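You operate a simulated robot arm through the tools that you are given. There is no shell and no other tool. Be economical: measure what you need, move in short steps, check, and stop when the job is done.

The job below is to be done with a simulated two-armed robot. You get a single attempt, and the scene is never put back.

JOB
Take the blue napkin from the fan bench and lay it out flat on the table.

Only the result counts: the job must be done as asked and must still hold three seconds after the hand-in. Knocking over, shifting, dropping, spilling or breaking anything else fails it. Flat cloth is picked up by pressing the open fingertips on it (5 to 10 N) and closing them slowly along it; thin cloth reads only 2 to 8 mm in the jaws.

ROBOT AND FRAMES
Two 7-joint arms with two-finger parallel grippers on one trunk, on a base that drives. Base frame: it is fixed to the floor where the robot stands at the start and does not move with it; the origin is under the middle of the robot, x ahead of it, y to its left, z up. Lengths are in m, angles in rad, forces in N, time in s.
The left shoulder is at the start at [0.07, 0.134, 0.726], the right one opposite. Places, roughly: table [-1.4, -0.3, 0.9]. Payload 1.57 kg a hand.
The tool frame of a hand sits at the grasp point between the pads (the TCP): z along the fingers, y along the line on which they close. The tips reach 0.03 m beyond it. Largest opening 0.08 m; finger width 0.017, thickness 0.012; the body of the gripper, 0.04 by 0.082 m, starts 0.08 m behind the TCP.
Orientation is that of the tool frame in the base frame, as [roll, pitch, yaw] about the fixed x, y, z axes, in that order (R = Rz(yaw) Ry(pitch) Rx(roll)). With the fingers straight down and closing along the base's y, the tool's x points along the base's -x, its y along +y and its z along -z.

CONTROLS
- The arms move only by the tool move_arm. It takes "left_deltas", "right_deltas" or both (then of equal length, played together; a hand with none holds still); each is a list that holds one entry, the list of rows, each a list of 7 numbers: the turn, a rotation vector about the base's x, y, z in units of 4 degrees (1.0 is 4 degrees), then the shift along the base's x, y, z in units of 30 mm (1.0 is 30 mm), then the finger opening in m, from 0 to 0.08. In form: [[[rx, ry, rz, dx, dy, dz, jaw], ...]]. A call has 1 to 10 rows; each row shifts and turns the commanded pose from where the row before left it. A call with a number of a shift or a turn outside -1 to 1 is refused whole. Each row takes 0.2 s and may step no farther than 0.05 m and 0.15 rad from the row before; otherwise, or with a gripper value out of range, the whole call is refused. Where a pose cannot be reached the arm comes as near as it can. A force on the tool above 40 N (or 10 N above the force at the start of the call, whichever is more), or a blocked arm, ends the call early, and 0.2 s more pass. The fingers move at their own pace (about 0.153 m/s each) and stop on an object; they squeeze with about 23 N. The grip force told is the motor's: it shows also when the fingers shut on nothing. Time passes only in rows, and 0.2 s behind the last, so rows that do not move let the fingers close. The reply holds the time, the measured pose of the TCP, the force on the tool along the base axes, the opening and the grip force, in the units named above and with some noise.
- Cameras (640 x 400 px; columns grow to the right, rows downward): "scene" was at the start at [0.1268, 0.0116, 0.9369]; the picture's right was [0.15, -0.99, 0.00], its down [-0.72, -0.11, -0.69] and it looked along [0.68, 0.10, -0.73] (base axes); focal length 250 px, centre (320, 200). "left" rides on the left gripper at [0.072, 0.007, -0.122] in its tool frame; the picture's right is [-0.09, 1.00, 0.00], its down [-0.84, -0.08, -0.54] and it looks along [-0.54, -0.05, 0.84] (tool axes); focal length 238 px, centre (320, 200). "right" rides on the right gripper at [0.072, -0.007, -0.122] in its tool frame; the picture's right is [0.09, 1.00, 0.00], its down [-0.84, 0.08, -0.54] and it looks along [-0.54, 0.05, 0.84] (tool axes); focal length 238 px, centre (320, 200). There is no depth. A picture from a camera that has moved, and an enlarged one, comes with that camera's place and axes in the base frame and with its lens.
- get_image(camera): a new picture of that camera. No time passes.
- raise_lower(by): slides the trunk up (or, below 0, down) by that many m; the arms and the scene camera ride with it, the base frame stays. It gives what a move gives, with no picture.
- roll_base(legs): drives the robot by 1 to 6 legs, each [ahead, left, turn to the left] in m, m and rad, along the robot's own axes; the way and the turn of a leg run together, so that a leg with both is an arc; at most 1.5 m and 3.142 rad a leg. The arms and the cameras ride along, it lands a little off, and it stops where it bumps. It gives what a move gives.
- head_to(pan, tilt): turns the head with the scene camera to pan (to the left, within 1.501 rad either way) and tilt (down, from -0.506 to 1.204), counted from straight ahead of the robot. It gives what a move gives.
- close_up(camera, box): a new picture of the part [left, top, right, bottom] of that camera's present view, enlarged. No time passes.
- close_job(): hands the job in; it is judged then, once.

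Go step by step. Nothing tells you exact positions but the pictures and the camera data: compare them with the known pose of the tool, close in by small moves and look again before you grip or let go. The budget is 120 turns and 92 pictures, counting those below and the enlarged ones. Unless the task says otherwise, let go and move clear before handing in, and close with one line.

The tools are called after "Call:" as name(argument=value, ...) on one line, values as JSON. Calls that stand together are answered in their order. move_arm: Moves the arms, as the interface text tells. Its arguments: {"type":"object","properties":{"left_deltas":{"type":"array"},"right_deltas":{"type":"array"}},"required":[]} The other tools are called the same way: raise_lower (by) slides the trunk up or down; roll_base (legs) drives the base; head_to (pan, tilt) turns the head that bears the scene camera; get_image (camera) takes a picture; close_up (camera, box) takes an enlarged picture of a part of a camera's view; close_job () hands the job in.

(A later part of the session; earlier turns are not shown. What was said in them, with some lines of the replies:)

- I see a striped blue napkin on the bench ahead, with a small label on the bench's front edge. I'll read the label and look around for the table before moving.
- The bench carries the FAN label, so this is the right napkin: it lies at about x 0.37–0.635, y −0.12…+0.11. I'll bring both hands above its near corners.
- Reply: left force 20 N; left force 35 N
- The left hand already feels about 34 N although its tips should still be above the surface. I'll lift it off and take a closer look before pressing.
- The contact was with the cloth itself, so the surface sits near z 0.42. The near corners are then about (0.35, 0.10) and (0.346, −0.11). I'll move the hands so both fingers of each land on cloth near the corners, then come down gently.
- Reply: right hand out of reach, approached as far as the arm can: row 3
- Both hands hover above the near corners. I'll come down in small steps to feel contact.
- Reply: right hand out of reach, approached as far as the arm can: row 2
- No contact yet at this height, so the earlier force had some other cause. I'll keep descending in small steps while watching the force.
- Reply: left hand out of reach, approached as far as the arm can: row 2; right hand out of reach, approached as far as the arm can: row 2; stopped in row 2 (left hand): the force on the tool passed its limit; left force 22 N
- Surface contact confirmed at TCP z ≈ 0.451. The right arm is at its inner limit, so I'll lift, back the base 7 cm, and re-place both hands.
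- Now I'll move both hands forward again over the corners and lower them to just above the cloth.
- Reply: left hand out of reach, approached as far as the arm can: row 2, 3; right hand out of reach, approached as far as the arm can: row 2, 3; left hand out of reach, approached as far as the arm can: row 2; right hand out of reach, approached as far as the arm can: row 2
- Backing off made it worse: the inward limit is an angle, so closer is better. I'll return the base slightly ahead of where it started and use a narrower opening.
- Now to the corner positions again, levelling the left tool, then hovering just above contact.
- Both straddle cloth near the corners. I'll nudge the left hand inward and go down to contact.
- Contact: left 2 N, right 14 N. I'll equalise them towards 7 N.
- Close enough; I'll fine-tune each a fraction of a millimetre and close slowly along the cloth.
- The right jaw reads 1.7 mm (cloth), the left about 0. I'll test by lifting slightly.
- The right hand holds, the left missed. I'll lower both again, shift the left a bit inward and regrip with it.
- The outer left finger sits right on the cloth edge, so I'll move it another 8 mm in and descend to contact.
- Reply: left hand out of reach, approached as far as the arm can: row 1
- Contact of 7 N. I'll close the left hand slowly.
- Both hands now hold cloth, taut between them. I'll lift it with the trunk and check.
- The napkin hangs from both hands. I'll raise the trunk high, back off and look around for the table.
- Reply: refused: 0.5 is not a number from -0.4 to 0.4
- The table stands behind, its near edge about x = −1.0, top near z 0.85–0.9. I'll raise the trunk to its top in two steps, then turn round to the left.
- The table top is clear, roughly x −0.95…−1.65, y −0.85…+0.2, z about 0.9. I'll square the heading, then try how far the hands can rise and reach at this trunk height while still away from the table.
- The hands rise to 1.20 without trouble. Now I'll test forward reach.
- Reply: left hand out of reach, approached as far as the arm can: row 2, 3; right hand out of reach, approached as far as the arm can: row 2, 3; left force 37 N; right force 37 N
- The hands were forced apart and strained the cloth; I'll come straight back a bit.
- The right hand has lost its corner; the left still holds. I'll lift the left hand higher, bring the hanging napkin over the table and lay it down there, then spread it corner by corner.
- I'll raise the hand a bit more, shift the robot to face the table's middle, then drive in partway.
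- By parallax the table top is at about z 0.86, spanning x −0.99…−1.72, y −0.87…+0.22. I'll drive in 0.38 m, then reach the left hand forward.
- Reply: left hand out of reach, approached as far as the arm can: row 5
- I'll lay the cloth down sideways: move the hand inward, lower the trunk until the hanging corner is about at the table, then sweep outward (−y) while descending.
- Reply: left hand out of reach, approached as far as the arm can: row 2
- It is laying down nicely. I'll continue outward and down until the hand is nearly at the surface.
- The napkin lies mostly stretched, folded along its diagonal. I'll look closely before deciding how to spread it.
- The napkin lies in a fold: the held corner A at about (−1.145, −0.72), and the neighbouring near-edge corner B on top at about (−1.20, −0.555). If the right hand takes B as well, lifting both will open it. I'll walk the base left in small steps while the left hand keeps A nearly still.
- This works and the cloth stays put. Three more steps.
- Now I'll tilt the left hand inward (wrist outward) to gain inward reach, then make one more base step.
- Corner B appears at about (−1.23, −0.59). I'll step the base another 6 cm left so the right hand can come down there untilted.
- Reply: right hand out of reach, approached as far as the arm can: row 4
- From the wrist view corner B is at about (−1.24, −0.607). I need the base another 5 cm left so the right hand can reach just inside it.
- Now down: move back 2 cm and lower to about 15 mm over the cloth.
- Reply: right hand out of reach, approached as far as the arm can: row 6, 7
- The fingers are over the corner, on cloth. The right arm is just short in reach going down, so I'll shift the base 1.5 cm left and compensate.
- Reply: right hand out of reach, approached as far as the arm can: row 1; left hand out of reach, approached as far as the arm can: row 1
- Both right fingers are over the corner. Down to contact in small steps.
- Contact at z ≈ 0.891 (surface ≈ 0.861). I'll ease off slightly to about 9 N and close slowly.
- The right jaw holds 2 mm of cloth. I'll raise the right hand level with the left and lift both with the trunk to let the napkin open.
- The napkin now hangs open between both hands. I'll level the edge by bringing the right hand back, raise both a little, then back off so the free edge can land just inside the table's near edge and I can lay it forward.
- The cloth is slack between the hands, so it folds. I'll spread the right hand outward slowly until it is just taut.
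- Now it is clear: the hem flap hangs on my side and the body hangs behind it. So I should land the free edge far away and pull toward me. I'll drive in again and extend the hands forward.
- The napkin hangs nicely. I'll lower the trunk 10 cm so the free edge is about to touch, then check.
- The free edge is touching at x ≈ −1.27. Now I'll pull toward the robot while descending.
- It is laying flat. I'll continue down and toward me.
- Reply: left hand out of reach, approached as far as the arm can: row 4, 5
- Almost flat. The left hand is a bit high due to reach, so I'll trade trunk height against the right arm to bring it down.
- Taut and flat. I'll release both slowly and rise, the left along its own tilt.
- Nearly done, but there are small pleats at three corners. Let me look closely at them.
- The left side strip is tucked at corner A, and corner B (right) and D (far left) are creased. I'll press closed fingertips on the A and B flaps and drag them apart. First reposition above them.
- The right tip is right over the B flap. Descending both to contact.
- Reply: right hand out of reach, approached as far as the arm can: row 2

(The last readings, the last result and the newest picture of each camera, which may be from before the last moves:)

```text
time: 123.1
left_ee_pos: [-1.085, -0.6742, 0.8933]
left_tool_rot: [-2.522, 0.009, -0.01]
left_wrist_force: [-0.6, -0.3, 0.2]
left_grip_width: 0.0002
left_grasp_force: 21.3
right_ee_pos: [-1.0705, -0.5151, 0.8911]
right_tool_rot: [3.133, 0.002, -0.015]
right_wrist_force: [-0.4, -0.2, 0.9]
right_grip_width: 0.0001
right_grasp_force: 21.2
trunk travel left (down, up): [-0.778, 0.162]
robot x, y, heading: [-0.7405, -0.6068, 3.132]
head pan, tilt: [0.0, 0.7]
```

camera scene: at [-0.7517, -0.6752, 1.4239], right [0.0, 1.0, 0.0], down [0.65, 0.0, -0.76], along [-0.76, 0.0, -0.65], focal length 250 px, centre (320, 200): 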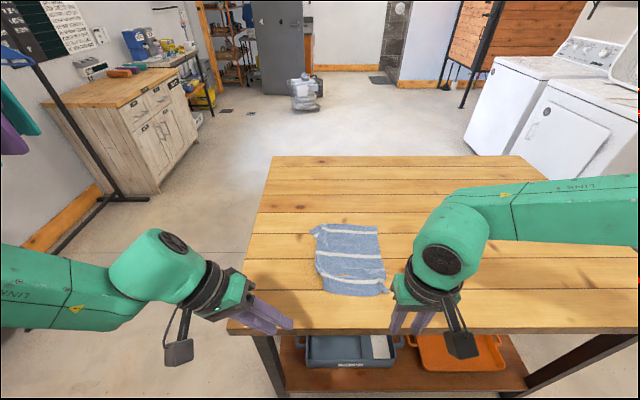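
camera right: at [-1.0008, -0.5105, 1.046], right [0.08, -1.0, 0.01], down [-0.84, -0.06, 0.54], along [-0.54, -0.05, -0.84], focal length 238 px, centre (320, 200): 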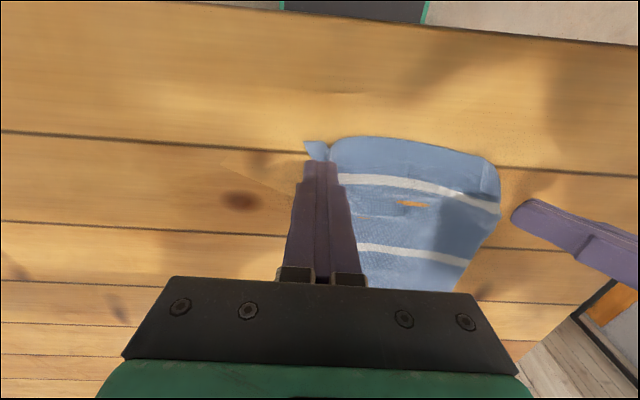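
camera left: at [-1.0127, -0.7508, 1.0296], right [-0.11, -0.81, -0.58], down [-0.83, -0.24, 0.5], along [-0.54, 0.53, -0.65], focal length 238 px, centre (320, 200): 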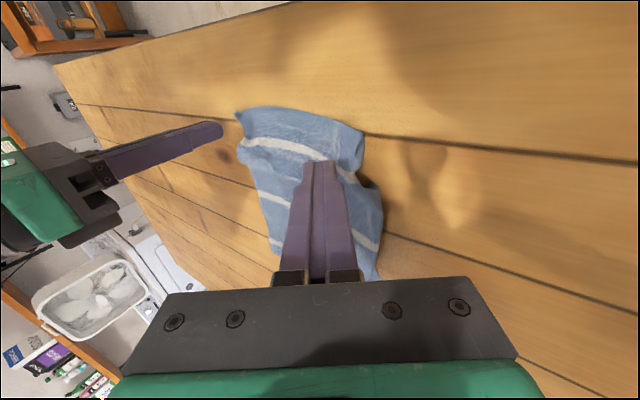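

Call:
move_arm(left_deltas=[[[0, 0, 0, 0, 0, -0.06, 0], [0, 0, 0, 0, 0, 0, 0]]], right_deltas=[[[0, 0, 0, 0, 0, -0.03, 0], [0, 0, 0, 0, 0, 0, 0]]])

```text
time: 123.7
left_ee_pos: [-1.0852, -0.6742, 0.8918]
left_tool_rot: [-2.521, 0.012, -0.01]
left_wrist_force: [-0.8, -1.1, 13.1]
left_grip_width: 0.0002
left_grasp_force: 21.5
right_ee_pos: [-1.0694, -0.5153, 0.8909]
right_tool_rot: [3.135, 0.002, -0.015]
right_wrist_force: [0.5, 0.6, 0.2]
right_grip_width: 0.0
right_grasp_force: 21.1
right hand out of reach, approached as far as the arm can: row 1
trunk travel left (down, up): [-0.778, 0.162]
robot x, y, heading: [-0.7382, -0.6085, 3.137]
head pan, tilt: [0.0, 0.7]
```

Left is in contact. Right needs a hair more.

Call:
move_arm(right_deltas=[[[0, 0, 0, 0, 0.08, -0.05, 0], [0, 0, 0, 0, 0, -0.02, 0], [0, 0, 0, 0, 0, 0, 0]]])

```text
time: 124.5
left_ee_pos: [-1.0834, -0.6745, 0.8927]
left_tool_rot: [-2.522, 0.013, -0.011]
left_wrist_force: [-2.7, 0.8, 13.9]
left_grip_width: 0.0001
left_grasp_force: 21.2
right_ee_pos: [-1.0687, -0.5116, 0.8912]
right_tool_rot: [3.135, 0.004, -0.015]
right_wrist_force: [-0.3, -1.3, 14.4]
right_grip_width: 0.0
right_grasp_force: 20.7
trunk travel left (down, up): [-0.778, 0.162]
robot x, y, heading: [-0.7389, -0.6121, 3.131]
head pan, tilt: [0.0, 0.7]
```

Both press at about 14 N. Now I'll drag them apart slowly.

Call:
move_arm(left_deltas=[[[0, 0, 0, 0.05, -0.2, 0, 0], [0, 0, 0, 0.05, -0.2, 0, 0], [0, 0, 0, 0, -0.2, 0, 0], [0, 0, 0, 0, -0.2, 0, 0], [0, 0, 0, 0, -0.2, 0, 0], [0, 0, 0, 0, -0.2, 0, 0], [0, 0, 0, 0, 0, 0, 0]]], right_deltas=[[[0, 0, 0, 0.05, 0.2, 0, 0], [0, 0, 0, 0.05, 0.2, 0, 0], [0, 0, 0, 0, 0.2, 0, 0], [0, 0, 0, 0, 0.2, 0, 0], [0, 0, 0, 0, 0.2, 0, 0], [0, 0, 0, 0, 0, 0, 0], [0, 0, 0, 0, 0, 0, 0]]])

Call:
close_up(camera="scene", box=[230, 220, 430, 350])

```text
time: 126.1
left_ee_pos: [-1.0796, -0.7127, 0.891]
left_tool_rot: [-2.521, 0.013, -0.008]
left_wrist_force: [0.0, -0.2, -0.1]
left_grip_width: 0.0002
left_grasp_force: 21.0
right_ee_pos: [-1.0656, -0.4846, 0.8913]
right_tool_rot: [3.136, 0.004, -0.014]
right_wrist_force: [0.4, -6.8, 29.1]
right_grip_width: 0.0
right_grasp_force: 21.5
trunk travel left (down, up): [-0.778, 0.162]
robot x, y, heading: [-0.7445, -0.6102, 3.139]
head pan, tilt: [0.0, 0.7]
```

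```text
3.08 times, centred on (330, 285) of scene
camera zoom: at [-0.875, -0.6141, 1.4247], right [0.01, 1.0, 0.0], down [0.64, 0.0, -0.77], along [-0.77, 0.01, -0.64], focal length 769 px, centre (289, -62)
```

zoom: 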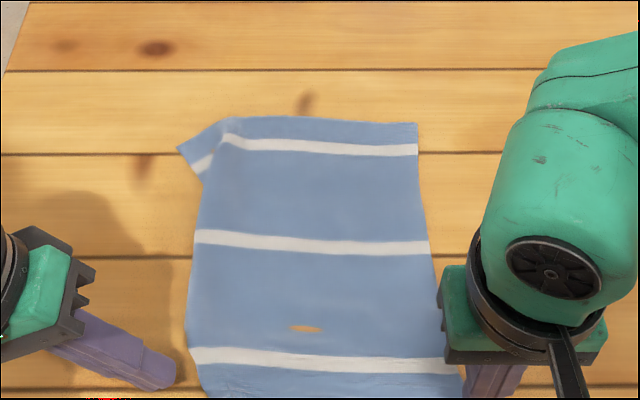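

Corner A opened out nicely and the near edge is straight. Next is far-left corner D at about (−1.27, −0.69). I'll lift, shift left 6 cm, place the right hand as an anchor on the far right part and the left over D.

Call:
move_arm(left_deltas=[[[0, 0, 0, 0, -0.3, 0.8, 0], [0, 0, 0, 0, 0, 0.8, 0]]], right_deltas=[[[0, 0, 0, 0, 0, 0.8, 0], [0, 0, 0, 0, 0, 0.8, 0]]])

Call:
roll_base(legs=[[0, 0.06, 0]])

Call:
move_arm(left_deltas=[[[0, 0, 0, -0.9, 0.3, 0, 0], [0, 0, 0, -0.9, 0.3, 0, 0], [0, 0, 0, -0.9, 0.3, 0, 0], [0, 0, 0, -0.9, 0.4, 0, 0], [0, 0, 0, -0.9, 0.4, 0, 0], [0, 0, 0, -0.9, 0.4, 0, 0], [0, 0, 0, -0.8, 0.4, 0, 0], [0, 0, 0, 0, 0, 0, 0]]], right_deltas=[[[0, 0, 0, -0.75, 0, 0, 0], [0, 0, 0, -0.75, 0, 0, 0], [0, 0, 0, -0.75, 0, 0, 0], [0, 0, 0, -0.75, 0, 0, 0], [0, 0, 0, -0.75, 0, 0, 0], [0, 0, 0, -0.75, 0, 0, 0], [0, 0, 0, -0.6, 0, 0, 0], [0, 0, 0, 0, 0, 0, 0]]])

Call:
close_up(camera="scene", box=[250, 180, 430, 330])

Call:
get_image(camera="left")

```text
time: 126.7
left_ee_pos: [-1.0794, -0.7205, 0.9404]
left_tool_rot: [-2.521, 0.012, -0.008]
left_wrist_force: [0.2, -0.7, -0.3]
left_grip_width: 0.0
left_grasp_force: 21.6
right_ee_pos: [-1.0656, -0.481, 0.9381]
right_tool_rot: [3.136, 0.0, -0.015]
right_wrist_force: [-0.2, -0.1, 0.6]
right_grip_width: 0.0001
right_grasp_force: 21.7
trunk travel left (down, up): [-0.778, 0.162]
robot x, y, heading: [-0.7414, -0.6126, 3.134]
head pan, tilt: [0.0, 0.7]
```

```text
time: 127.7
left_ee_pos: [-1.0817, -0.7743, 0.9396]
left_tool_rot: [-2.526, 0.011, -0.01]
left_wrist_force: [0.4, 0.3, -0.8]
left_grip_width: 0.0
left_grasp_force: 21.5
right_ee_pos: [-1.0687, -0.5364, 0.9371]
right_tool_rot: [3.129, 0.0, -0.015]
right_wrist_force: [-0.7, 0.0, 0.5]
right_grip_width: 0.0002
right_grasp_force: 21.4
trunk travel left (down, up): [-0.778, 0.162]
robot x, y, heading: [-0.7413, -0.6734, 3.133]
head pan, tilt: [0.0, 0.7]
```

```text
time: 129.4
left_ee_pos: [-1.2302, -0.7281, 0.9522]
left_tool_rot: [-2.518, 0.013, -0.011]
left_wrist_force: [-0.2, -0.4, -1.6]
left_grip_width: 0.0003
left_grasp_force: 21.3
left hand out of reach, approached as far as the arm can: row 6, 7
right_ee_pos: [-1.2107, -0.5289, 0.9459]
right_tool_rot: [3.133, 0.002, -0.016]
right_wrist_force: [-0.3, -0.2, 0.3]
right_grip_width: 0.0
right_grasp_force: 20.7
right hand out of reach, approached as far as the arm can: row 6, 7
trunk travel left (down, up): [-0.778, 0.162]
robot x, y, heading: [-0.7419, -0.6761, 3.14]
head pan, tilt: [0.0, 0.7]
```

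```text
2.67 times, centred on (340, 255) of scene
camera zoom: at [-0.8797, -0.6701, 1.4242], right [0.01, 1.0, 0.0], down [0.64, 0.0, -0.76], along [-0.76, 0.01, -0.64], focal length 666 px, centre (267, 53)
```

zoom: 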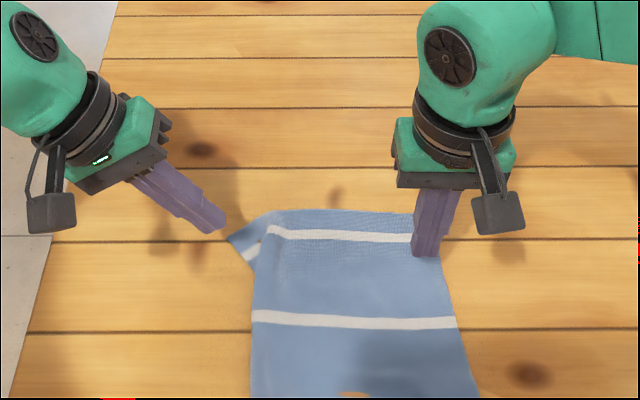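

```text
16 pictures are left
camera left: at [-1.1592, -0.8057, 1.0457], right [-0.11, -0.81, -0.58], down [-0.83, -0.24, 0.5], along [-0.54, 0.54, -0.65], focal length 238 px, centre (320, 200)
```

left: 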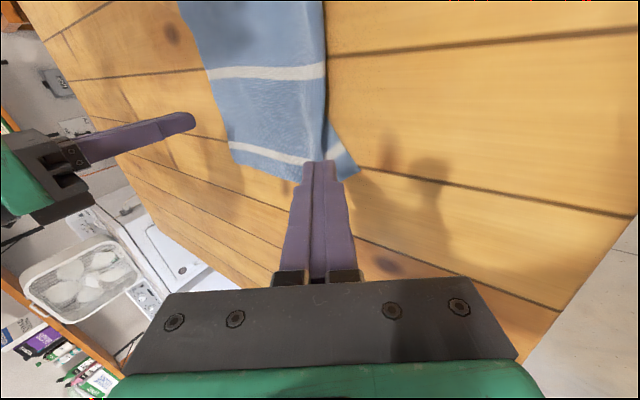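

The arms reach better when higher relative to the trunk, so I'll raise the hands and lower the trunk by the same amount, then extend.

Call:
move_arm(left_deltas=[[[0, 0, 0, 0, 0, 0.9, 0], [0, 0, 0, 0, 0, 0.9, 0], [0, 0, 0, 0, 0, 0.8, 0], [0, 0, 0, 0, 0, 0, 0]]], right_deltas=[[[0, 0, 0, 0, 0, 0.9, 0], [0, 0, 0, 0, 0, 0.9, 0], [0, 0, 0, 0, 0, 0.8, 0], [0, 0, 0, 0, 0, 0, 0]]])

Call:
raise_lower(by=-0.08)

```text
time: 130.4
left_ee_pos: [-1.2226, -0.7417, 1.0263]
left_tool_rot: [-2.519, 0.013, -0.011]
left_wrist_force: [-0.9, 0.3, 0.8]
left_grip_width: 0.0
left_grasp_force: 21.1
left hand out of reach, approached as far as the arm can: row 1, 2, 3
right_ee_pos: [-1.2109, -0.5297, 1.0221]
right_tool_rot: [3.134, -0.001, -0.015]
right_wrist_force: [0.9, 0.2, -0.7]
right_grip_width: 0.0
right_grasp_force: 21.5
trunk travel left (down, up): [-0.778, 0.162]
robot x, y, heading: [-0.739, -0.6719, 3.139]
head pan, tilt: [0.0, 0.7]
```

```text
time: 131.6
left_ee_pos: [-1.2235, -0.7429, 0.9448]
left_tool_rot: [-2.518, 0.013, -0.013]
left_wrist_force: [0.1, 0.5, 0.0]
left_grip_width: 0.0
left_grasp_force: 21.2
right_ee_pos: [-1.2096, -0.5299, 0.9424]
right_tool_rot: [3.134, 0.0, -0.016]
right_wrist_force: [-0.1, -0.4, 0.2]
right_grip_width: 0.0002
right_grasp_force: 20.6
trunk travel left (down, up): [-0.698, 0.242]
robot x, y, heading: [-0.74, -0.6713, 3.138]
head pan, tilt: [0.0, 0.7]
```

Perhaps the tilt itself is limiting here; I'll reduce the left hand's tilt and try forward again.

Call:
move_arm(left_deltas=[[[-1, 0, 0, 0, 0, 0, 0], [-1, 0, 0, 0, 0, 0, 0], [-1, 0, 0, 0, 0, 0, 0], [-1, 0, 0, 0, 0, 0, 0], [-1, 0, 0, 0, 0, 0, 0], [0, 0, 0, -0.4, 0.4, 0, 0], [0, 0, 0, -0.4, 0.4, 0, 0], [0, 0, 0, 0, 0, 0, 0]]])

```text
time: 133.4
left_ee_pos: [-1.2099, -0.8725, 0.9015]
left_tool_rot: [-2.858, 0.011, -0.019]
left_wrist_force: [-0.5, 0.7, -0.1]
left_grip_width: 0.0
left_grasp_force: 21.5
left hand out of reach, approached as far as the arm can: row 1, 2, 3, 4, 5, 6, 7
right_ee_pos: [-1.2102, -0.5307, 0.9439]
right_tool_rot: [3.136, 0.001, -0.015]
right_wrist_force: [-0.7, 0.2, 0.1]
right_grip_width: 0.0
right_grasp_force: 21.1
trunk travel left (down, up): [-0.698, 0.242]
robot x, y, heading: [-0.7415, -0.6708, 3.137]
head pan, tilt: [0.0, 0.7]
```

That went the wrong way; I'll tilt back and look.

Call:
move_arm(left_deltas=[[[1, 0, 0, 0, 0, 0.5, 0], [1, 0, 0, 0, 0, 0.3, 0], [1, 0, 0, 0.3, -0.3, 0, 0], [1, 0, 0, 0.3, -0.3, 0, 0], [1, 0, 0, 0.3, -0.3, 0, 0], [0, 0, 0, 0, 0, 0, 0]]])

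Call:
get_image(camera="scene")

```text
time: 134.8
left_ee_pos: [-1.1828, -0.9017, 0.9269]
left_tool_rot: [-2.515, 0.012, -0.012]
left_wrist_force: [-0.1, 0.2, -0.4]
left_grip_width: 0.0
left_grasp_force: 21.1
right_ee_pos: [-1.2103, -0.5298, 0.9431]
right_tool_rot: [3.137, -0.001, -0.016]
right_wrist_force: [0.4, 0.1, 0.7]
right_grip_width: 0.0002
right_grasp_force: 21.3
trunk travel left (down, up): [-0.698, 0.242]
robot x, y, heading: [-0.7395, -0.6733, 3.132]
head pan, tilt: [0.0, 0.7]
```

```text
15 pictures are left
camera scene: at [-0.8793, -0.6696, 1.3442], right [0.01, 1.0, 0.0], down [0.64, -0.01, -0.76], along [-0.76, 0.01, -0.64], focal length 250 px, centre (320, 200)
```

scene: 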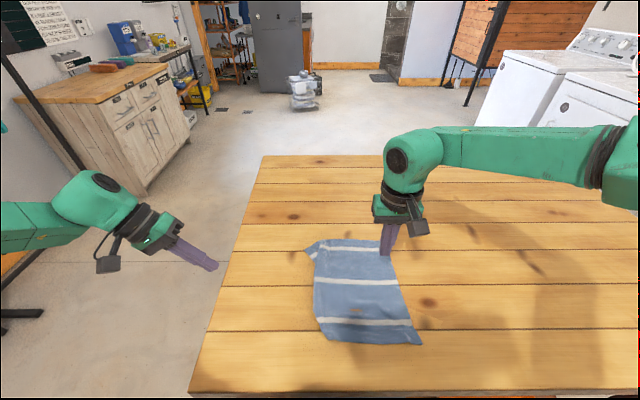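

The napkin lies well except corner D. I'll raise both hands, shift the base right so the left hand can reach D upright.

Call:
move_arm(left_deltas=[[[0, 0, 0, 0, 0, 0.9, 0], [0, 0, 0, 0, 0, 0.9, 0], [0, 0, 0, 0, 0, 0.9, 0]]], right_deltas=[[[0, 0, 0, 0, 0, 0.9, 0], [0, 0, 0, 0, 0.5, 0.9, 0], [0, 0, 0, 0, 0.5, 0.9, 0]]])

Call:
roll_base(legs=[[0, -0.14, 0]])

Call:
move_arm(left_deltas=[[[-1, 0, 0, 0, 0, 0, 0], [-1, 0, 0, 0, 0, 0, 0], [-1, 0, 0, 0, 0, 0, 0], [-1, 0, 0, 0, 0, 0, 0], [-1, 0, 0, 0, 0, 0, 0], [-1, 0, 0, 0, 0, 0, 0], [-1, 0, 0, 0, 0, 0, 0], [-1, 0, 0, 0, 0, 0, 0], [-0.9, 0, 0, 0, 0, 0, 0], [0, 0, 0, 0, 0, 0, 0]]])

```text
time: 135.6
left_ee_pos: [-1.1814, -0.9, 1.0079]
left_tool_rot: [-2.516, 0.013, -0.011]
left_wrist_force: [0.2, 0.4, 1.3]
left_grip_width: 0.0003
left_grasp_force: 21.9
right_ee_pos: [-1.2087, -0.4986, 1.0242]
right_tool_rot: [3.136, 0.002, -0.015]
right_wrist_force: [1.5, -0.3, 1.0]
right_grip_width: 0.0001
right_grasp_force: 21.0
trunk travel left (down, up): [-0.698, 0.242]
robot x, y, heading: [-0.7416, -0.6711, 3.136]
head pan, tilt: [0.0, 0.7]
```

```text
time: 137.0
left_ee_pos: [-1.1825, -0.7596, 1.0066]
left_tool_rot: [-2.515, 0.015, -0.01]
left_wrist_force: [-0.2, -0.7, 0.5]
left_grip_width: 0.0
left_grasp_force: 21.2
right_ee_pos: [-1.2095, -0.3597, 1.0235]
right_tool_rot: [3.137, 0.0, -0.015]
right_wrist_force: [-0.3, -0.1, 0.2]
right_grip_width: 0.0
right_grasp_force: 20.7
trunk travel left (down, up): [-0.698, 0.242]
robot x, y, heading: [-0.7394, -0.5265, 3.134]
head pan, tilt: [0.0, 0.7]
```

```text
time: 139.2
left_ee_pos: [-1.1842, -0.8483, 0.9942]
left_tool_rot: [-3.132, 0.001, -0.024]
left_wrist_force: [0.3, 0.5, 0.1]
left_grip_width: 0.0001
left_grasp_force: 21.6
left hand out of reach, approached as far as the arm can: row 6, 7, 8, 9
right_ee_pos: [-1.2096, -0.3575, 1.022]
right_tool_rot: [3.133, -0.001, -0.016]
right_wrist_force: [0.5, -0.4, -0.8]
right_grip_width: 0.0
right_grasp_force: 21.9
trunk travel left (down, up): [-0.698, 0.242]
robot x, y, heading: [-0.7416, -0.5299, 3.131]
head pan, tilt: [0.0, 0.7]
```

The left arm seems to be in an awkward elbow configuration. I'll bring it back closer to its starting posture and see whether it recovers.

Call:
move_arm(left_deltas=[[[0, 0, 0, 0.9, 0.2, 0.3, 0], [0, 0, 0, 0.9, 0.2, 0.3, 0], [0, 0, 0, 0, 0.8, 0, 0], [0, 0, 0, 0, 0.8, 0, 0], [0, 0, 0, 0, 0, 0, 0]]])

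Call:
get_image(camera="scene")

```text
time: 140.4
left_ee_pos: [-1.1313, -0.8544, 1.0144]
left_tool_rot: [-3.133, 0.004, -0.021]
left_wrist_force: [0.1, 0.5, -0.6]
left_grip_width: 0.0001
left_grasp_force: 22.0
left hand out of reach, approached as far as the arm can: row 1, 2, 3, 4
right_ee_pos: [-1.2074, -0.3575, 1.0222]
right_tool_rot: [3.133, 0.002, -0.016]
right_wrist_force: [-0.7, 0.8, 0.6]
right_grip_width: 0.0
right_grasp_force: 21.5
trunk travel left (down, up): [-0.698, 0.242]
robot x, y, heading: [-0.7372, -0.5262, 3.131]
head pan, tilt: [0.0, 0.7]
```

```text
14 pictures are left
camera scene: at [-0.8776, -0.5268, 1.3443], right [0.01, 1.0, 0.0], down [0.64, 0.0, -0.77], along [-0.77, 0.01, -0.64], focal length 250 px, centre (320, 200)
```

scene: 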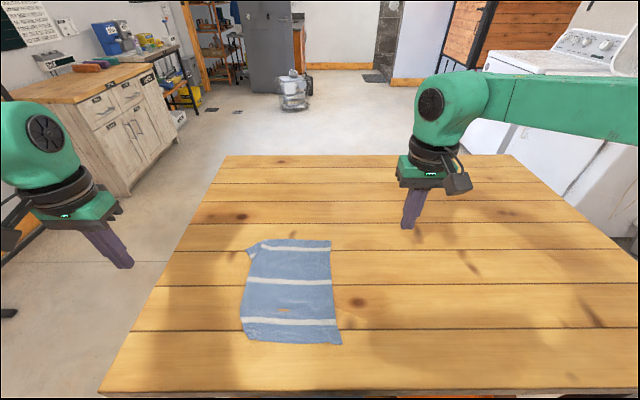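

Call:
close_up(camera="scene", box=[230, 225, 360, 355])

```text
3.08 times, centred on (295, 290) of scene
camera zoom: at [-0.8776, -0.5268, 1.3443], right [0.01, 1.0, 0.0], down [0.64, 0.0, -0.77], along [-0.77, 0.01, -0.64], focal length 769 px, centre (397, -77)
```

zoom: 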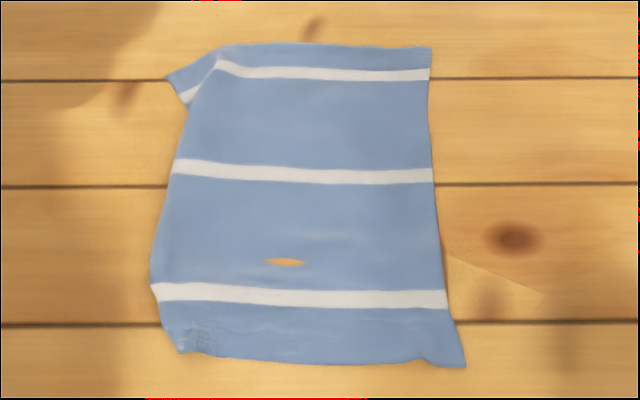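

Length is right but the left side has a narrow strip (about 3 cm) tucked under. Before fixing it I'll try to free the left arm's posture by going up and outward, then back in.

Call:
move_arm(left_deltas=[[[0, 0, 0, 0, -0.8, 1, 0], [0, 0, 0, 0, -0.8, 1, 0], [0, 0, 0, 0, -0.8, 1, 0], [0, 0, 0, 0.5, 0, 0, 0], [0, 0, 0, 0.5, 0.8, 0, 0], [0, 0, 0, 0, 0.8, 0, 0], [0, 0, 0, 0, 0.8, 0, 0], [0, 0, 0, 0, 0.8, 0, 0], [0, 0, 0, 0, 0, 0, 0]]])

```text
time: 142.4
left_ee_pos: [-1.1006, -0.8576, 1.1051]
left_tool_rot: [-3.136, 0.003, -0.02]
left_wrist_force: [-0.4, 1.0, 0.3]
left_grip_width: 0.0
left_grasp_force: 21.3
left hand out of reach, approached as far as the arm can: row 7, 8
right_ee_pos: [-1.2091, -0.3571, 1.0229]
right_tool_rot: [3.134, -0.001, -0.014]
right_wrist_force: [0.5, -0.7, -1.1]
right_grip_width: 0.0003
right_grasp_force: 21.2
trunk travel left (down, up): [-0.698, 0.242]
robot x, y, heading: [-0.7365, -0.5296, 3.136]
head pan, tilt: [0.0, 0.7]
```

The left arm only works far out now, so I'll use the right hand: press near the right edge and drag the napkin right, which should roll the tucked strip out from beneath.

Call:
roll_base(legs=[[0, 0.13, 0]])

Call:
move_arm(right_deltas=[[[0, 0, 0, 0.5, -0.75, 0, 0], [0, 0, 0, 0.5, -0.75, 0, 0], [0, 0, 0, 0, 0, -0.9, 0], [0, 0, 0, 0, 0, -0.9, 0], [0, 0, 0, 0, 0, -0.9, 0], [0, 0, 0, 0, 0, -0.9, 0], [0, 0, 0, 0, 0, -0.4, 0], [0, 0, 0, 0, 0, 0, 0]]])

```text
time: 143.6
left_ee_pos: [-1.1019, -0.9837, 1.1043]
left_tool_rot: [-3.137, 0.003, -0.02]
left_wrist_force: [0.5, -0.5, 0.3]
left_grip_width: 0.0
left_grasp_force: 20.6
right_ee_pos: [-1.2096, -0.4851, 1.0232]
right_tool_rot: [3.132, 0.0, -0.017]
right_wrist_force: [0.6, 0.2, 0.5]
right_grip_width: 0.0002
right_grasp_force: 21.7
trunk travel left (down, up): [-0.698, 0.242]
robot x, y, heading: [-0.7432, -0.6531, 3.129]
head pan, tilt: [0.0, 0.7]
```

```text
time: 145.4
left_ee_pos: [-1.1007, -0.9858, 1.1035]
left_tool_rot: [-3.135, 0.004, -0.021]
left_wrist_force: [1.1, 0.7, 1.3]
left_grip_width: 0.0
left_grasp_force: 21.1
right_ee_pos: [-1.177, -0.5312, 0.9036]
right_tool_rot: [3.134, 0.0, -0.016]
right_wrist_force: [-0.2, -0.9, -0.6]
right_grip_width: 0.0
right_grasp_force: 21.2
trunk travel left (down, up): [-0.698, 0.242]
robot x, y, heading: [-0.7443, -0.655, 3.132]
head pan, tilt: [0.0, 0.7]
```

Call:
move_arm(right_deltas=[[[0, 0, 0, 0, 0, -0.3, 0], [0, 0, 0, 0, 0, -0.12, 0], [0, 0, 0, 0, 0, 0, 0]]])

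```text
time: 146.2
left_ee_pos: [-1.1011, -0.9866, 1.1043]
left_tool_rot: [-3.134, 0.005, -0.021]
left_wrist_force: [0.6, -0.8, -0.6]
left_grip_width: 0.0
left_grasp_force: 21.5
right_ee_pos: [-1.1801, -0.5304, 0.8918]
right_tool_rot: [3.135, 0.001, -0.017]
right_wrist_force: [-0.5, 0.6, -0.3]
right_grip_width: 0.0002
right_grasp_force: 21.2
trunk travel left (down, up): [-0.698, 0.242]
robot x, y, heading: [-0.7414, -0.654, 3.141]
head pan, tilt: [0.0, 0.7]
```

Just above contact; a last small press, then drag right 5 cm.

Call:
move_arm(right_deltas=[[[0, 0, 0, 0, 0, -0.05, 0], [0, 0, 0, 0, 0, 0, 0], [0, 0, 0, 0, 0.25, 0, 0], [0, 0, 0, 0, 0.25, 0, 0], [0, 0, 0, 0, 0.25, 0, 0], [0, 0, 0, 0, 0.25, 0, 0], [0, 0, 0, 0, 0.25, 0, 0], [0, 0, 0, 0, 0.25, 0, 0], [0, 0, 0, 0, 0.2, 0, 0], [0, 0, 0, 0, 0, 0, 0]]])

Call:
close_up(camera="scene", box=[270, 210, 420, 350])

```text
time: 148.4
left_ee_pos: [-1.0996, -0.9879, 1.1045]
left_tool_rot: [-3.131, 0.008, -0.021]
left_wrist_force: [0.5, -0.7, -0.8]
left_grip_width: 0.0
left_grasp_force: 21.5
right_ee_pos: [-1.1789, -0.4809, 0.8896]
right_tool_rot: [3.136, 0.006, -0.016]
right_wrist_force: [-1.8, -5.5, 23.2]
right_grip_width: 0.0
right_grasp_force: 21.3
trunk travel left (down, up): [-0.698, 0.242]
robot x, y, heading: [-0.7402, -0.657, 3.133]
head pan, tilt: [0.0, 0.7]
```

```text
2.86 times, centred on (345, 280) of scene
camera zoom: at [-0.8757, -0.6583, 1.3448], right [0.01, 1.0, 0.0], down [0.64, 0.0, -0.77], along [-0.77, 0.01, -0.64], focal length 714 px, centre (249, -29)
```

zoom: 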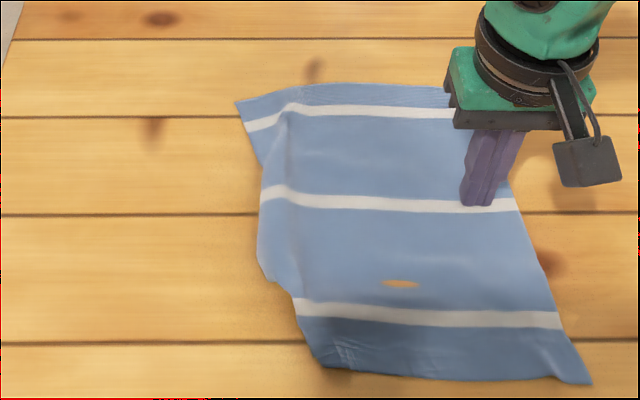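

That works well: the far-left corner has rolled out. I'll lift, move to the near-right part, and drag that right too.

Call:
move_arm(right_deltas=[[[0, 0, 0, 0, 0.25, 0, 0], [0, 0, 0, 0, 0.25, 0, 0], [0, 0, 0, 0, 0, 0.5, 0], [0, 0, 0, 0.9, -0.1, 0, 0], [0, 0, 0, 0.9, -0.1, 0, 0], [0, 0, 0, 0.9, -0.1, 0, 0], [0, 0, 0, 0, 0, -0.4, 0], [0, 0, 0, 0, 0, 0, 0]]])

Call:
close_up(camera="scene", box=[270, 210, 420, 350])

```text
time: 150.2
left_ee_pos: [-1.1008, -0.9863, 1.1045]
left_tool_rot: [-3.135, 0.003, -0.02]
left_wrist_force: [0.4, -0.7, -0.3]
left_grip_width: 0.0
left_grasp_force: 21.2
right_ee_pos: [-1.0985, -0.4728, 0.8925]
right_tool_rot: [3.134, 0.001, -0.017]
right_wrist_force: [-0.5, -0.3, -0.5]
right_grip_width: 0.0
right_grasp_force: 21.1
trunk travel left (down, up): [-0.698, 0.242]
robot x, y, heading: [-0.7397, -0.655, 3.132]
head pan, tilt: [0.0, 0.7]
```

```text
2.86 times, centred on (345, 280) of scene
camera zoom: at [-0.879, -0.6552, 1.3443], right [0.01, 1.0, 0.0], down [0.64, 0.0, -0.76], along [-0.76, 0.01, -0.64], focal length 714 px, centre (249, -29)
```

zoom: 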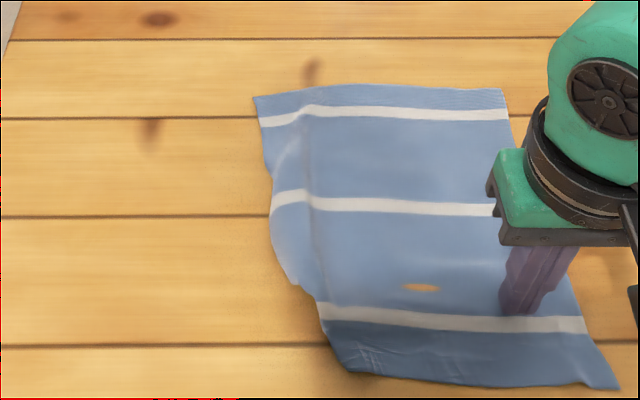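

Call:
move_arm(right_deltas=[[[0, 0, 0, 0, 0, -0.08, 0], [0, 0, 0, 0, 0, 0, 0], [0, 0, 0, 0, 0.25, 0, 0], [0, 0, 0, 0, 0.25, 0, 0], [0, 0, 0, 0, 0.25, 0, 0], [0, 0, 0, 0, 0.25, 0, 0], [0, 0, 0, 0, 0.25, 0, 0], [0, 0, 0, 0, 0, 0.5, 0], [0, 0, 0, 0, 0, 0.8, 0], [0, 0, 0, 0, 0, 0, 0]]])

Call:
close_up(camera="scene", box=[270, 210, 430, 350])

```text
time: 152.4
left_ee_pos: [-1.1015, -0.9848, 1.1051]
left_tool_rot: [-3.134, 0.001, -0.021]
left_wrist_force: [-0.6, 0.4, -0.5]
left_grip_width: 0.0001
left_grasp_force: 21.3
right_ee_pos: [-1.1004, -0.4354, 0.9269]
right_tool_rot: [3.135, 0.001, -0.016]
right_wrist_force: [0.0, 0.5, 0.7]
right_grip_width: 0.0
right_grasp_force: 21.7
trunk travel left (down, up): [-0.698, 0.242]
robot x, y, heading: [-0.7438, -0.6565, 3.135]
head pan, tilt: [0.0, 0.7]
```

```text
2.86 times, centred on (350, 280) of scene
camera zoom: at [-0.8794, -0.6549, 1.3442], right [0.01, 1.0, 0.0], down [0.64, 0.0, -0.76], along [-0.76, 0.01, -0.64], focal length 714 px, centre (234, -29)
```

zoom: 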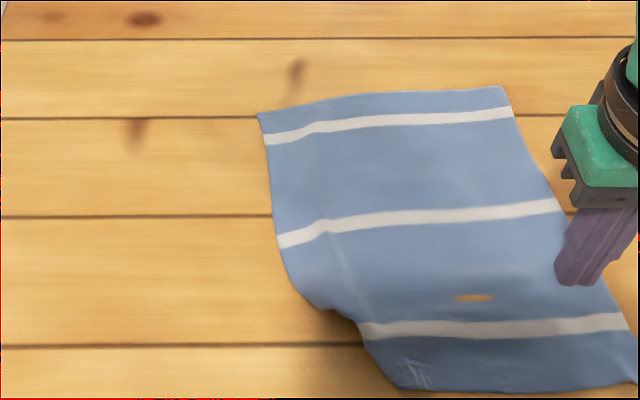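

Only the near-left corner A is still tucked. One more drag along the near edge.

Call:
move_arm(right_deltas=[[[0, 0, 0, 0.6, -0.2, -0.6, 0], [0, 0, 0, 0, 0, -0.6, 0], [0, 0, 0, 0, 0, -0.05, 0], [0, 0, 0, 0, 0.25, 0, 0], [0, 0, 0, 0, 0.25, 0, 0], [0, 0, 0, 0, 0.25, 0, 0], [0, 0, 0, 0, 0.25, 0, 0], [0, 0, 0, 0, 0.25, 0, 0], [0, 0, 0, 0, 0.25, 0, 0], [0, 0, 0, 0, 0, 0, 0]]])

Call:
close_up(camera="scene", box=[280, 210, 440, 360])

```text
time: 154.6
left_ee_pos: [-1.1018, -0.9862, 1.1045]
left_tool_rot: [-3.136, 0.003, -0.021]
left_wrist_force: [-0.3, 0.1, 0.4]
left_grip_width: 0.0001
left_grasp_force: 21.3
right_ee_pos: [-1.0809, -0.3968, 0.8927]
right_tool_rot: [3.135, 0.0, -0.017]
right_wrist_force: [1.0, 0.0, -0.3]
right_grip_width: 0.0
right_grasp_force: 21.2
trunk travel left (down, up): [-0.698, 0.242]
robot x, y, heading: [-0.7382, -0.6541, 3.132]
head pan, tilt: [0.0, 0.7]
```

```text
2.67 times, centred on (360, 285) of scene
camera zoom: at [-0.8789, -0.6555, 1.3443], right [0.01, 1.0, 0.0], down [0.64, 0.0, -0.76], along [-0.76, 0.01, -0.64], focal length 666 px, centre (213, -27)
```

zoom: 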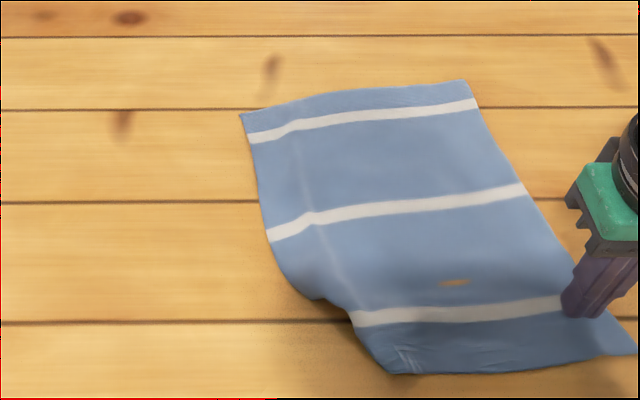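

Call:
close_up(camera="scene", box=[345, 285, 405, 355])

```text
5.71 times, centred on (375, 320) of scene
camera zoom: at [-0.8789, -0.6555, 1.3443], right [0.01, 1.0, 0.0], down [0.64, 0.0, -0.76], along [-0.76, 0.01, -0.64], focal length 1428 px, centre (6, -486)
```

zoom: 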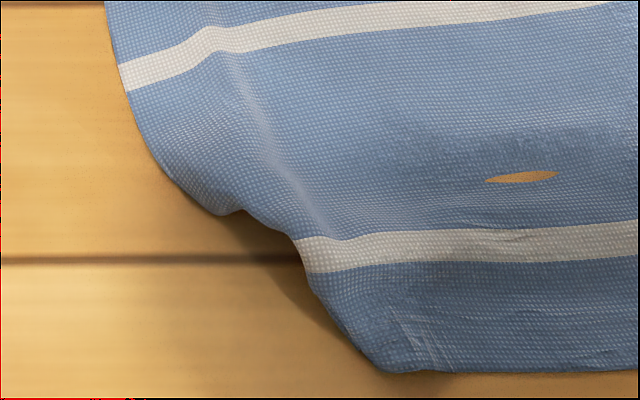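

Corner A is tucked under by a small triangle. Pulling the opposite far-right corner C diagonally away should roll it out, and squares the cloth too.

Call:
move_arm(right_deltas=[[[0, 0, 0, 0, 0, 0.7, 0], [0, 0, 0, 0, 0, 0.7, 0]]])

Call:
roll_base(legs=[[0, -0.08, 0]])

Call:
move_arm(right_deltas=[[[0, 0, 0, -0.97, -0.66, 0, 0], [0, 0, 0, -0.97, -0.66, 0, 0], [0, 0, 0, -0.97, -0.66, 0, 0], [0, 0, 0, -0.97, -0.66, 0, 0], [0, 0, 0, -0.97, -0.66, 0, 0], [0, 0, 0, -0.97, -0.66, 0, 0], [0, 0, 0, 0, 0, -0.6, 0], [0, 0, 0, 0, 0, -0.6, 0], [0, 0, 0, 0, 0, 0, 0]]])

Call:
get_image(camera="right")

```text
time: 155.2
left_ee_pos: [-1.1007, -0.9869, 1.1049]
left_tool_rot: [-3.134, 0.005, -0.021]
left_wrist_force: [-0.4, 0.3, 0.6]
left_grip_width: 0.0
left_grasp_force: 21.6
right_ee_pos: [-1.0816, -0.3974, 0.9342]
right_tool_rot: [3.135, -0.001, -0.014]
right_wrist_force: [0.0, 0.9, -0.2]
right_grip_width: 0.0
right_grasp_force: 21.0
trunk travel left (down, up): [-0.698, 0.242]
robot x, y, heading: [-0.7414, -0.6545, 3.135]
head pan, tilt: [0.0, 0.7]
```

```text
time: 156.3
left_ee_pos: [-1.0985, -0.9068, 1.1036]
left_tool_rot: [-3.133, 0.006, -0.016]
left_wrist_force: [-0.6, -0.6, -0.3]
left_grip_width: 0.0
left_grasp_force: 22.0
right_ee_pos: [-1.0818, -0.3184, 0.9327]
right_tool_rot: [3.136, 0.001, -0.012]
right_wrist_force: [0.4, -0.7, -0.3]
right_grip_width: 0.0
right_grasp_force: 20.8
trunk travel left (down, up): [-0.698, 0.242]
robot x, y, heading: [-0.7405, -0.5789, 3.139]
head pan, tilt: [0.0, 0.7]
```

```text
time: 158.3
left_ee_pos: [-1.0998, -0.9056, 1.1036]
left_tool_rot: [-3.133, 0.004, -0.018]
left_wrist_force: [-0.5, -0.1, -0.5]
left_grip_width: 0.0003
left_grasp_force: 21.2
right_ee_pos: [-1.2411, -0.4217, 0.9011]
right_tool_rot: [3.133, 0.003, -0.011]
right_wrist_force: [-0.7, -0.5, 0.1]
right_grip_width: 0.0001
right_grasp_force: 21.2
right hand out of reach, approached as far as the arm can: row 6, 7, 8
trunk travel left (down, up): [-0.698, 0.242]
robot x, y, heading: [-0.7445, -0.5755, 3.138]
head pan, tilt: [0.0, 0.7]
```

```text
7 pictures are left
camera right: at [-1.1683, -0.4155, 1.0223], right [0.08, -1.0, 0.01], down [-0.84, -0.06, 0.55], along [-0.54, -0.05, -0.84], focal length 238 px, centre (320, 200)
```

right: 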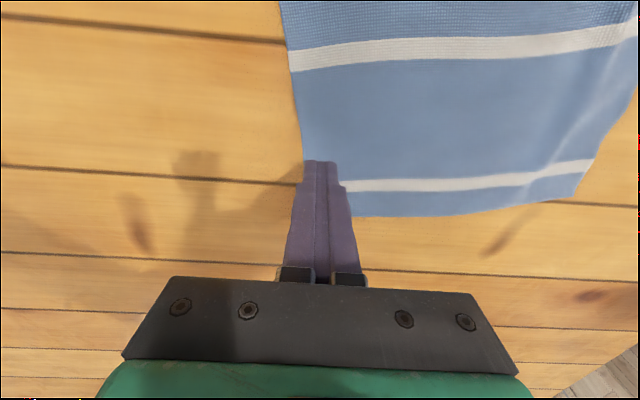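

The tip is on the cloth just inside its right edge. The arm is near full reach, so I'll press here and let the base do the dragging.

Call:
move_arm(right_deltas=[[[0, 0, 0, 0.6, -0.1, -0.2, 0], [0, 0, 0, 0, 0, -0.1, 0], [0, 0, 0, 0, 0, 0, 0]]])

```text
time: 159.1
left_ee_pos: [-1.0997, -0.9052, 1.1049]
left_tool_rot: [-3.135, 0.007, -0.018]
left_wrist_force: [0.4, -0.5, 0.0]
left_grip_width: 0.0
left_grasp_force: 20.9
right_ee_pos: [-1.2203, -0.4235, 0.8918]
right_tool_rot: [3.136, -0.001, -0.014]
right_wrist_force: [0.3, 0.4, 0.1]
right_grip_width: 0.0001
right_grasp_force: 21.4
trunk travel left (down, up): [-0.698, 0.242]
robot x, y, heading: [-0.7415, -0.5729, 3.136]
head pan, tilt: [0.0, 0.7]
```

Call:
move_arm(right_deltas=[[[0, 0, 0, 0, 0, -0.07, 0], [0, 0, 0, 0, 0, 0, 0]]])

```text
time: 159.7
left_ee_pos: [-1.0986, -0.906, 1.1049]
left_tool_rot: [-3.134, 0.003, -0.017]
left_wrist_force: [0.9, -0.1, 0.3]
left_grip_width: 0.0001
left_grasp_force: 21.2
right_ee_pos: [-1.2194, -0.4246, 0.8901]
right_tool_rot: [3.133, 0.004, -0.012]
right_wrist_force: [-3.3, 2.6, 14.5]
right_grip_width: 0.0
right_grasp_force: 21.1
trunk travel left (down, up): [-0.698, 0.242]
robot x, y, heading: [-0.7365, -0.5781, 3.133]
head pan, tilt: [0.0, 0.7]
```

Pressed at 14 N. Now the base drags diagonally right and a little forward.

Call:
roll_base(legs=[[0.025, -0.07, 0]])

Call:
close_up(camera="scene", box=[230, 200, 420, 360])

```text
time: 160.7
left_ee_pos: [-1.1215, -0.8362, 1.1064]
left_tool_rot: [-3.134, 0.007, -0.019]
left_wrist_force: [-0.7, -0.2, 0.0]
left_grip_width: 0.0
left_grasp_force: 21.4
right_ee_pos: [-1.2425, -0.356, 0.8914]
right_tool_rot: [3.134, 0.004, -0.011]
right_wrist_force: [0.9, -3.6, 20.9]
right_grip_width: 0.0002
right_grasp_force: 21.2
trunk travel left (down, up): [-0.698, 0.242]
robot x, y, heading: [-0.7658, -0.5012, 3.137]
head pan, tilt: [0.0, 0.7]
```

```text
2.50 times, centred on (325, 280) of scene
camera zoom: at [-0.8992, -0.5055, 1.3447], right [0.01, 1.0, 0.0], down [0.64, 0.0, -0.77], along [-0.77, 0.0, -0.64], focal length 624 px, centre (308, 0)
```

zoom: 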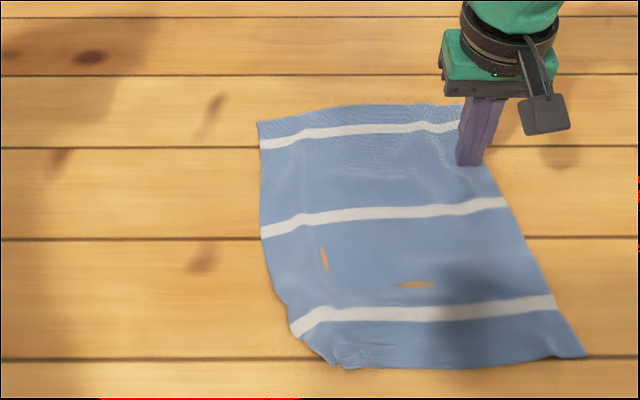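

Corner A is nearly out. One more short drag.

Call:
roll_base(legs=[[0.0, -0.045, 0]])

Call:
move_arm(right_deltas=[[[0, 0, 0, 0, 0, 0.1, 0], [0, 0, 0, 0, 0, 0.5, 0], [0, 0, 0, 0, 0, 0.9, 0], [0, 0, 0, 0, 0, 0.9, 0], [0, 0, 0, 0, 0, 0.9, 0], [0, 0, 0, 0, 0, 0, 0]]])

Call:
close_up(camera="scene", box=[210, 200, 400, 360])

```text
time: 161.6
left_ee_pos: [-1.1225, -0.7934, 1.1043]
left_tool_rot: [-3.131, 0.005, -0.017]
left_wrist_force: [0.4, 0.0, 0.2]
left_grip_width: 0.0002
left_grasp_force: 21.7
right_ee_pos: [-1.2443, -0.3127, 0.8916]
right_tool_rot: [3.135, 0.004, -0.015]
right_wrist_force: [0.8, -2.5, 13.0]
right_grip_width: 0.0
right_grasp_force: 21.4
trunk travel left (down, up): [-0.698, 0.242]
robot x, y, heading: [-0.7688, -0.4595, 3.137]
head pan, tilt: [0.0, 0.7]
```

```text
time: 163.0
left_ee_pos: [-1.1247, -0.7898, 1.1043]
left_tool_rot: [-3.133, 0.004, -0.02]
left_wrist_force: [0.7, -0.8, -0.1]
left_grip_width: 0.0
left_grasp_force: 21.6
right_ee_pos: [-1.2447, -0.3081, 0.99]
right_tool_rot: [3.132, -0.001, -0.015]
right_wrist_force: [-0.2, 0.4, -1.2]
right_grip_width: 0.0
right_grasp_force: 21.6
trunk travel left (down, up): [-0.698, 0.242]
robot x, y, heading: [-0.7618, -0.4615, 3.13]
head pan, tilt: [0.0, 0.7]
```

```text
2.50 times, centred on (305, 280) of scene
camera zoom: at [-0.9029, -0.4594, 1.3442], right [0.01, 1.0, 0.0], down [0.64, 0.0, -0.76], along [-0.76, 0.0, -0.64], focal length 624 px, centre (358, 0)
```

zoom: 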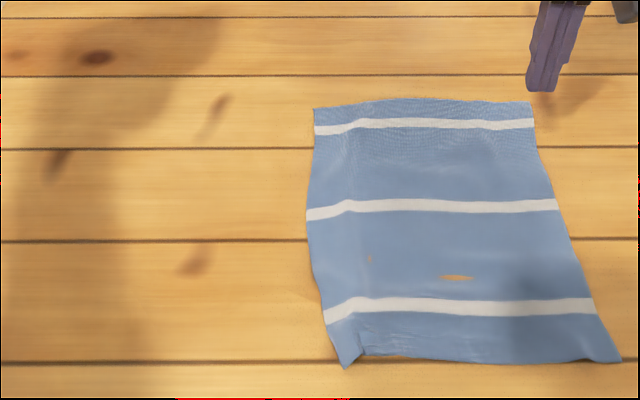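

All four corners are out and the napkin lies flat, well inside the table's edges. I'll back the robot clear and check once.

Call:
roll_base(legs=[[-0.3, 0, 0]])

Call:
get_image(camera="scene")

```text
time: 165.1
left_ee_pos: [-0.8312, -0.7911, 1.1037]
left_tool_rot: [-3.135, 0.004, -0.019]
left_wrist_force: [0.4, 0.0, -0.3]
left_grip_width: 0.0001
left_grasp_force: 21.6
right_ee_pos: [-0.9506, -0.3096, 0.9875]
right_tool_rot: [3.132, 0.002, -0.013]
right_wrist_force: [0.5, -0.6, 0.1]
right_grip_width: 0.0
right_grasp_force: 21.2
trunk travel left (down, up): [-0.698, 0.242]
robot x, y, heading: [-0.4707, -0.4661, 3.135]
head pan, tilt: [0.0, 0.7]
```

```text
4 pictures are left
camera scene: at [-0.6085, -0.4613, 1.3441], right [0.01, 1.0, 0.0], down [0.65, 0.0, -0.76], along [-0.76, 0.01, -0.65], focal length 250 px, centre (320, 200)
```

scene: 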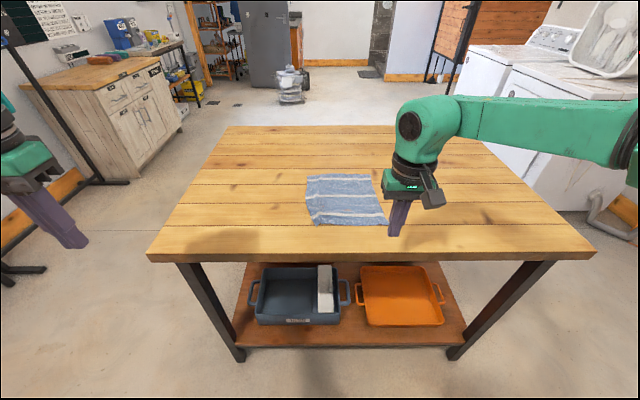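

The napkin lies flat on the table, both hands are clear of it, and nothing else has moved. Handing in.

Call:
close_job()

```text
The job is handed in.
```

The blue napkin from the fan bench is spread flat on the table, well inside its edges, with only a small crease left at one corner. Both hands are clear and I saw nothing else disturbed.
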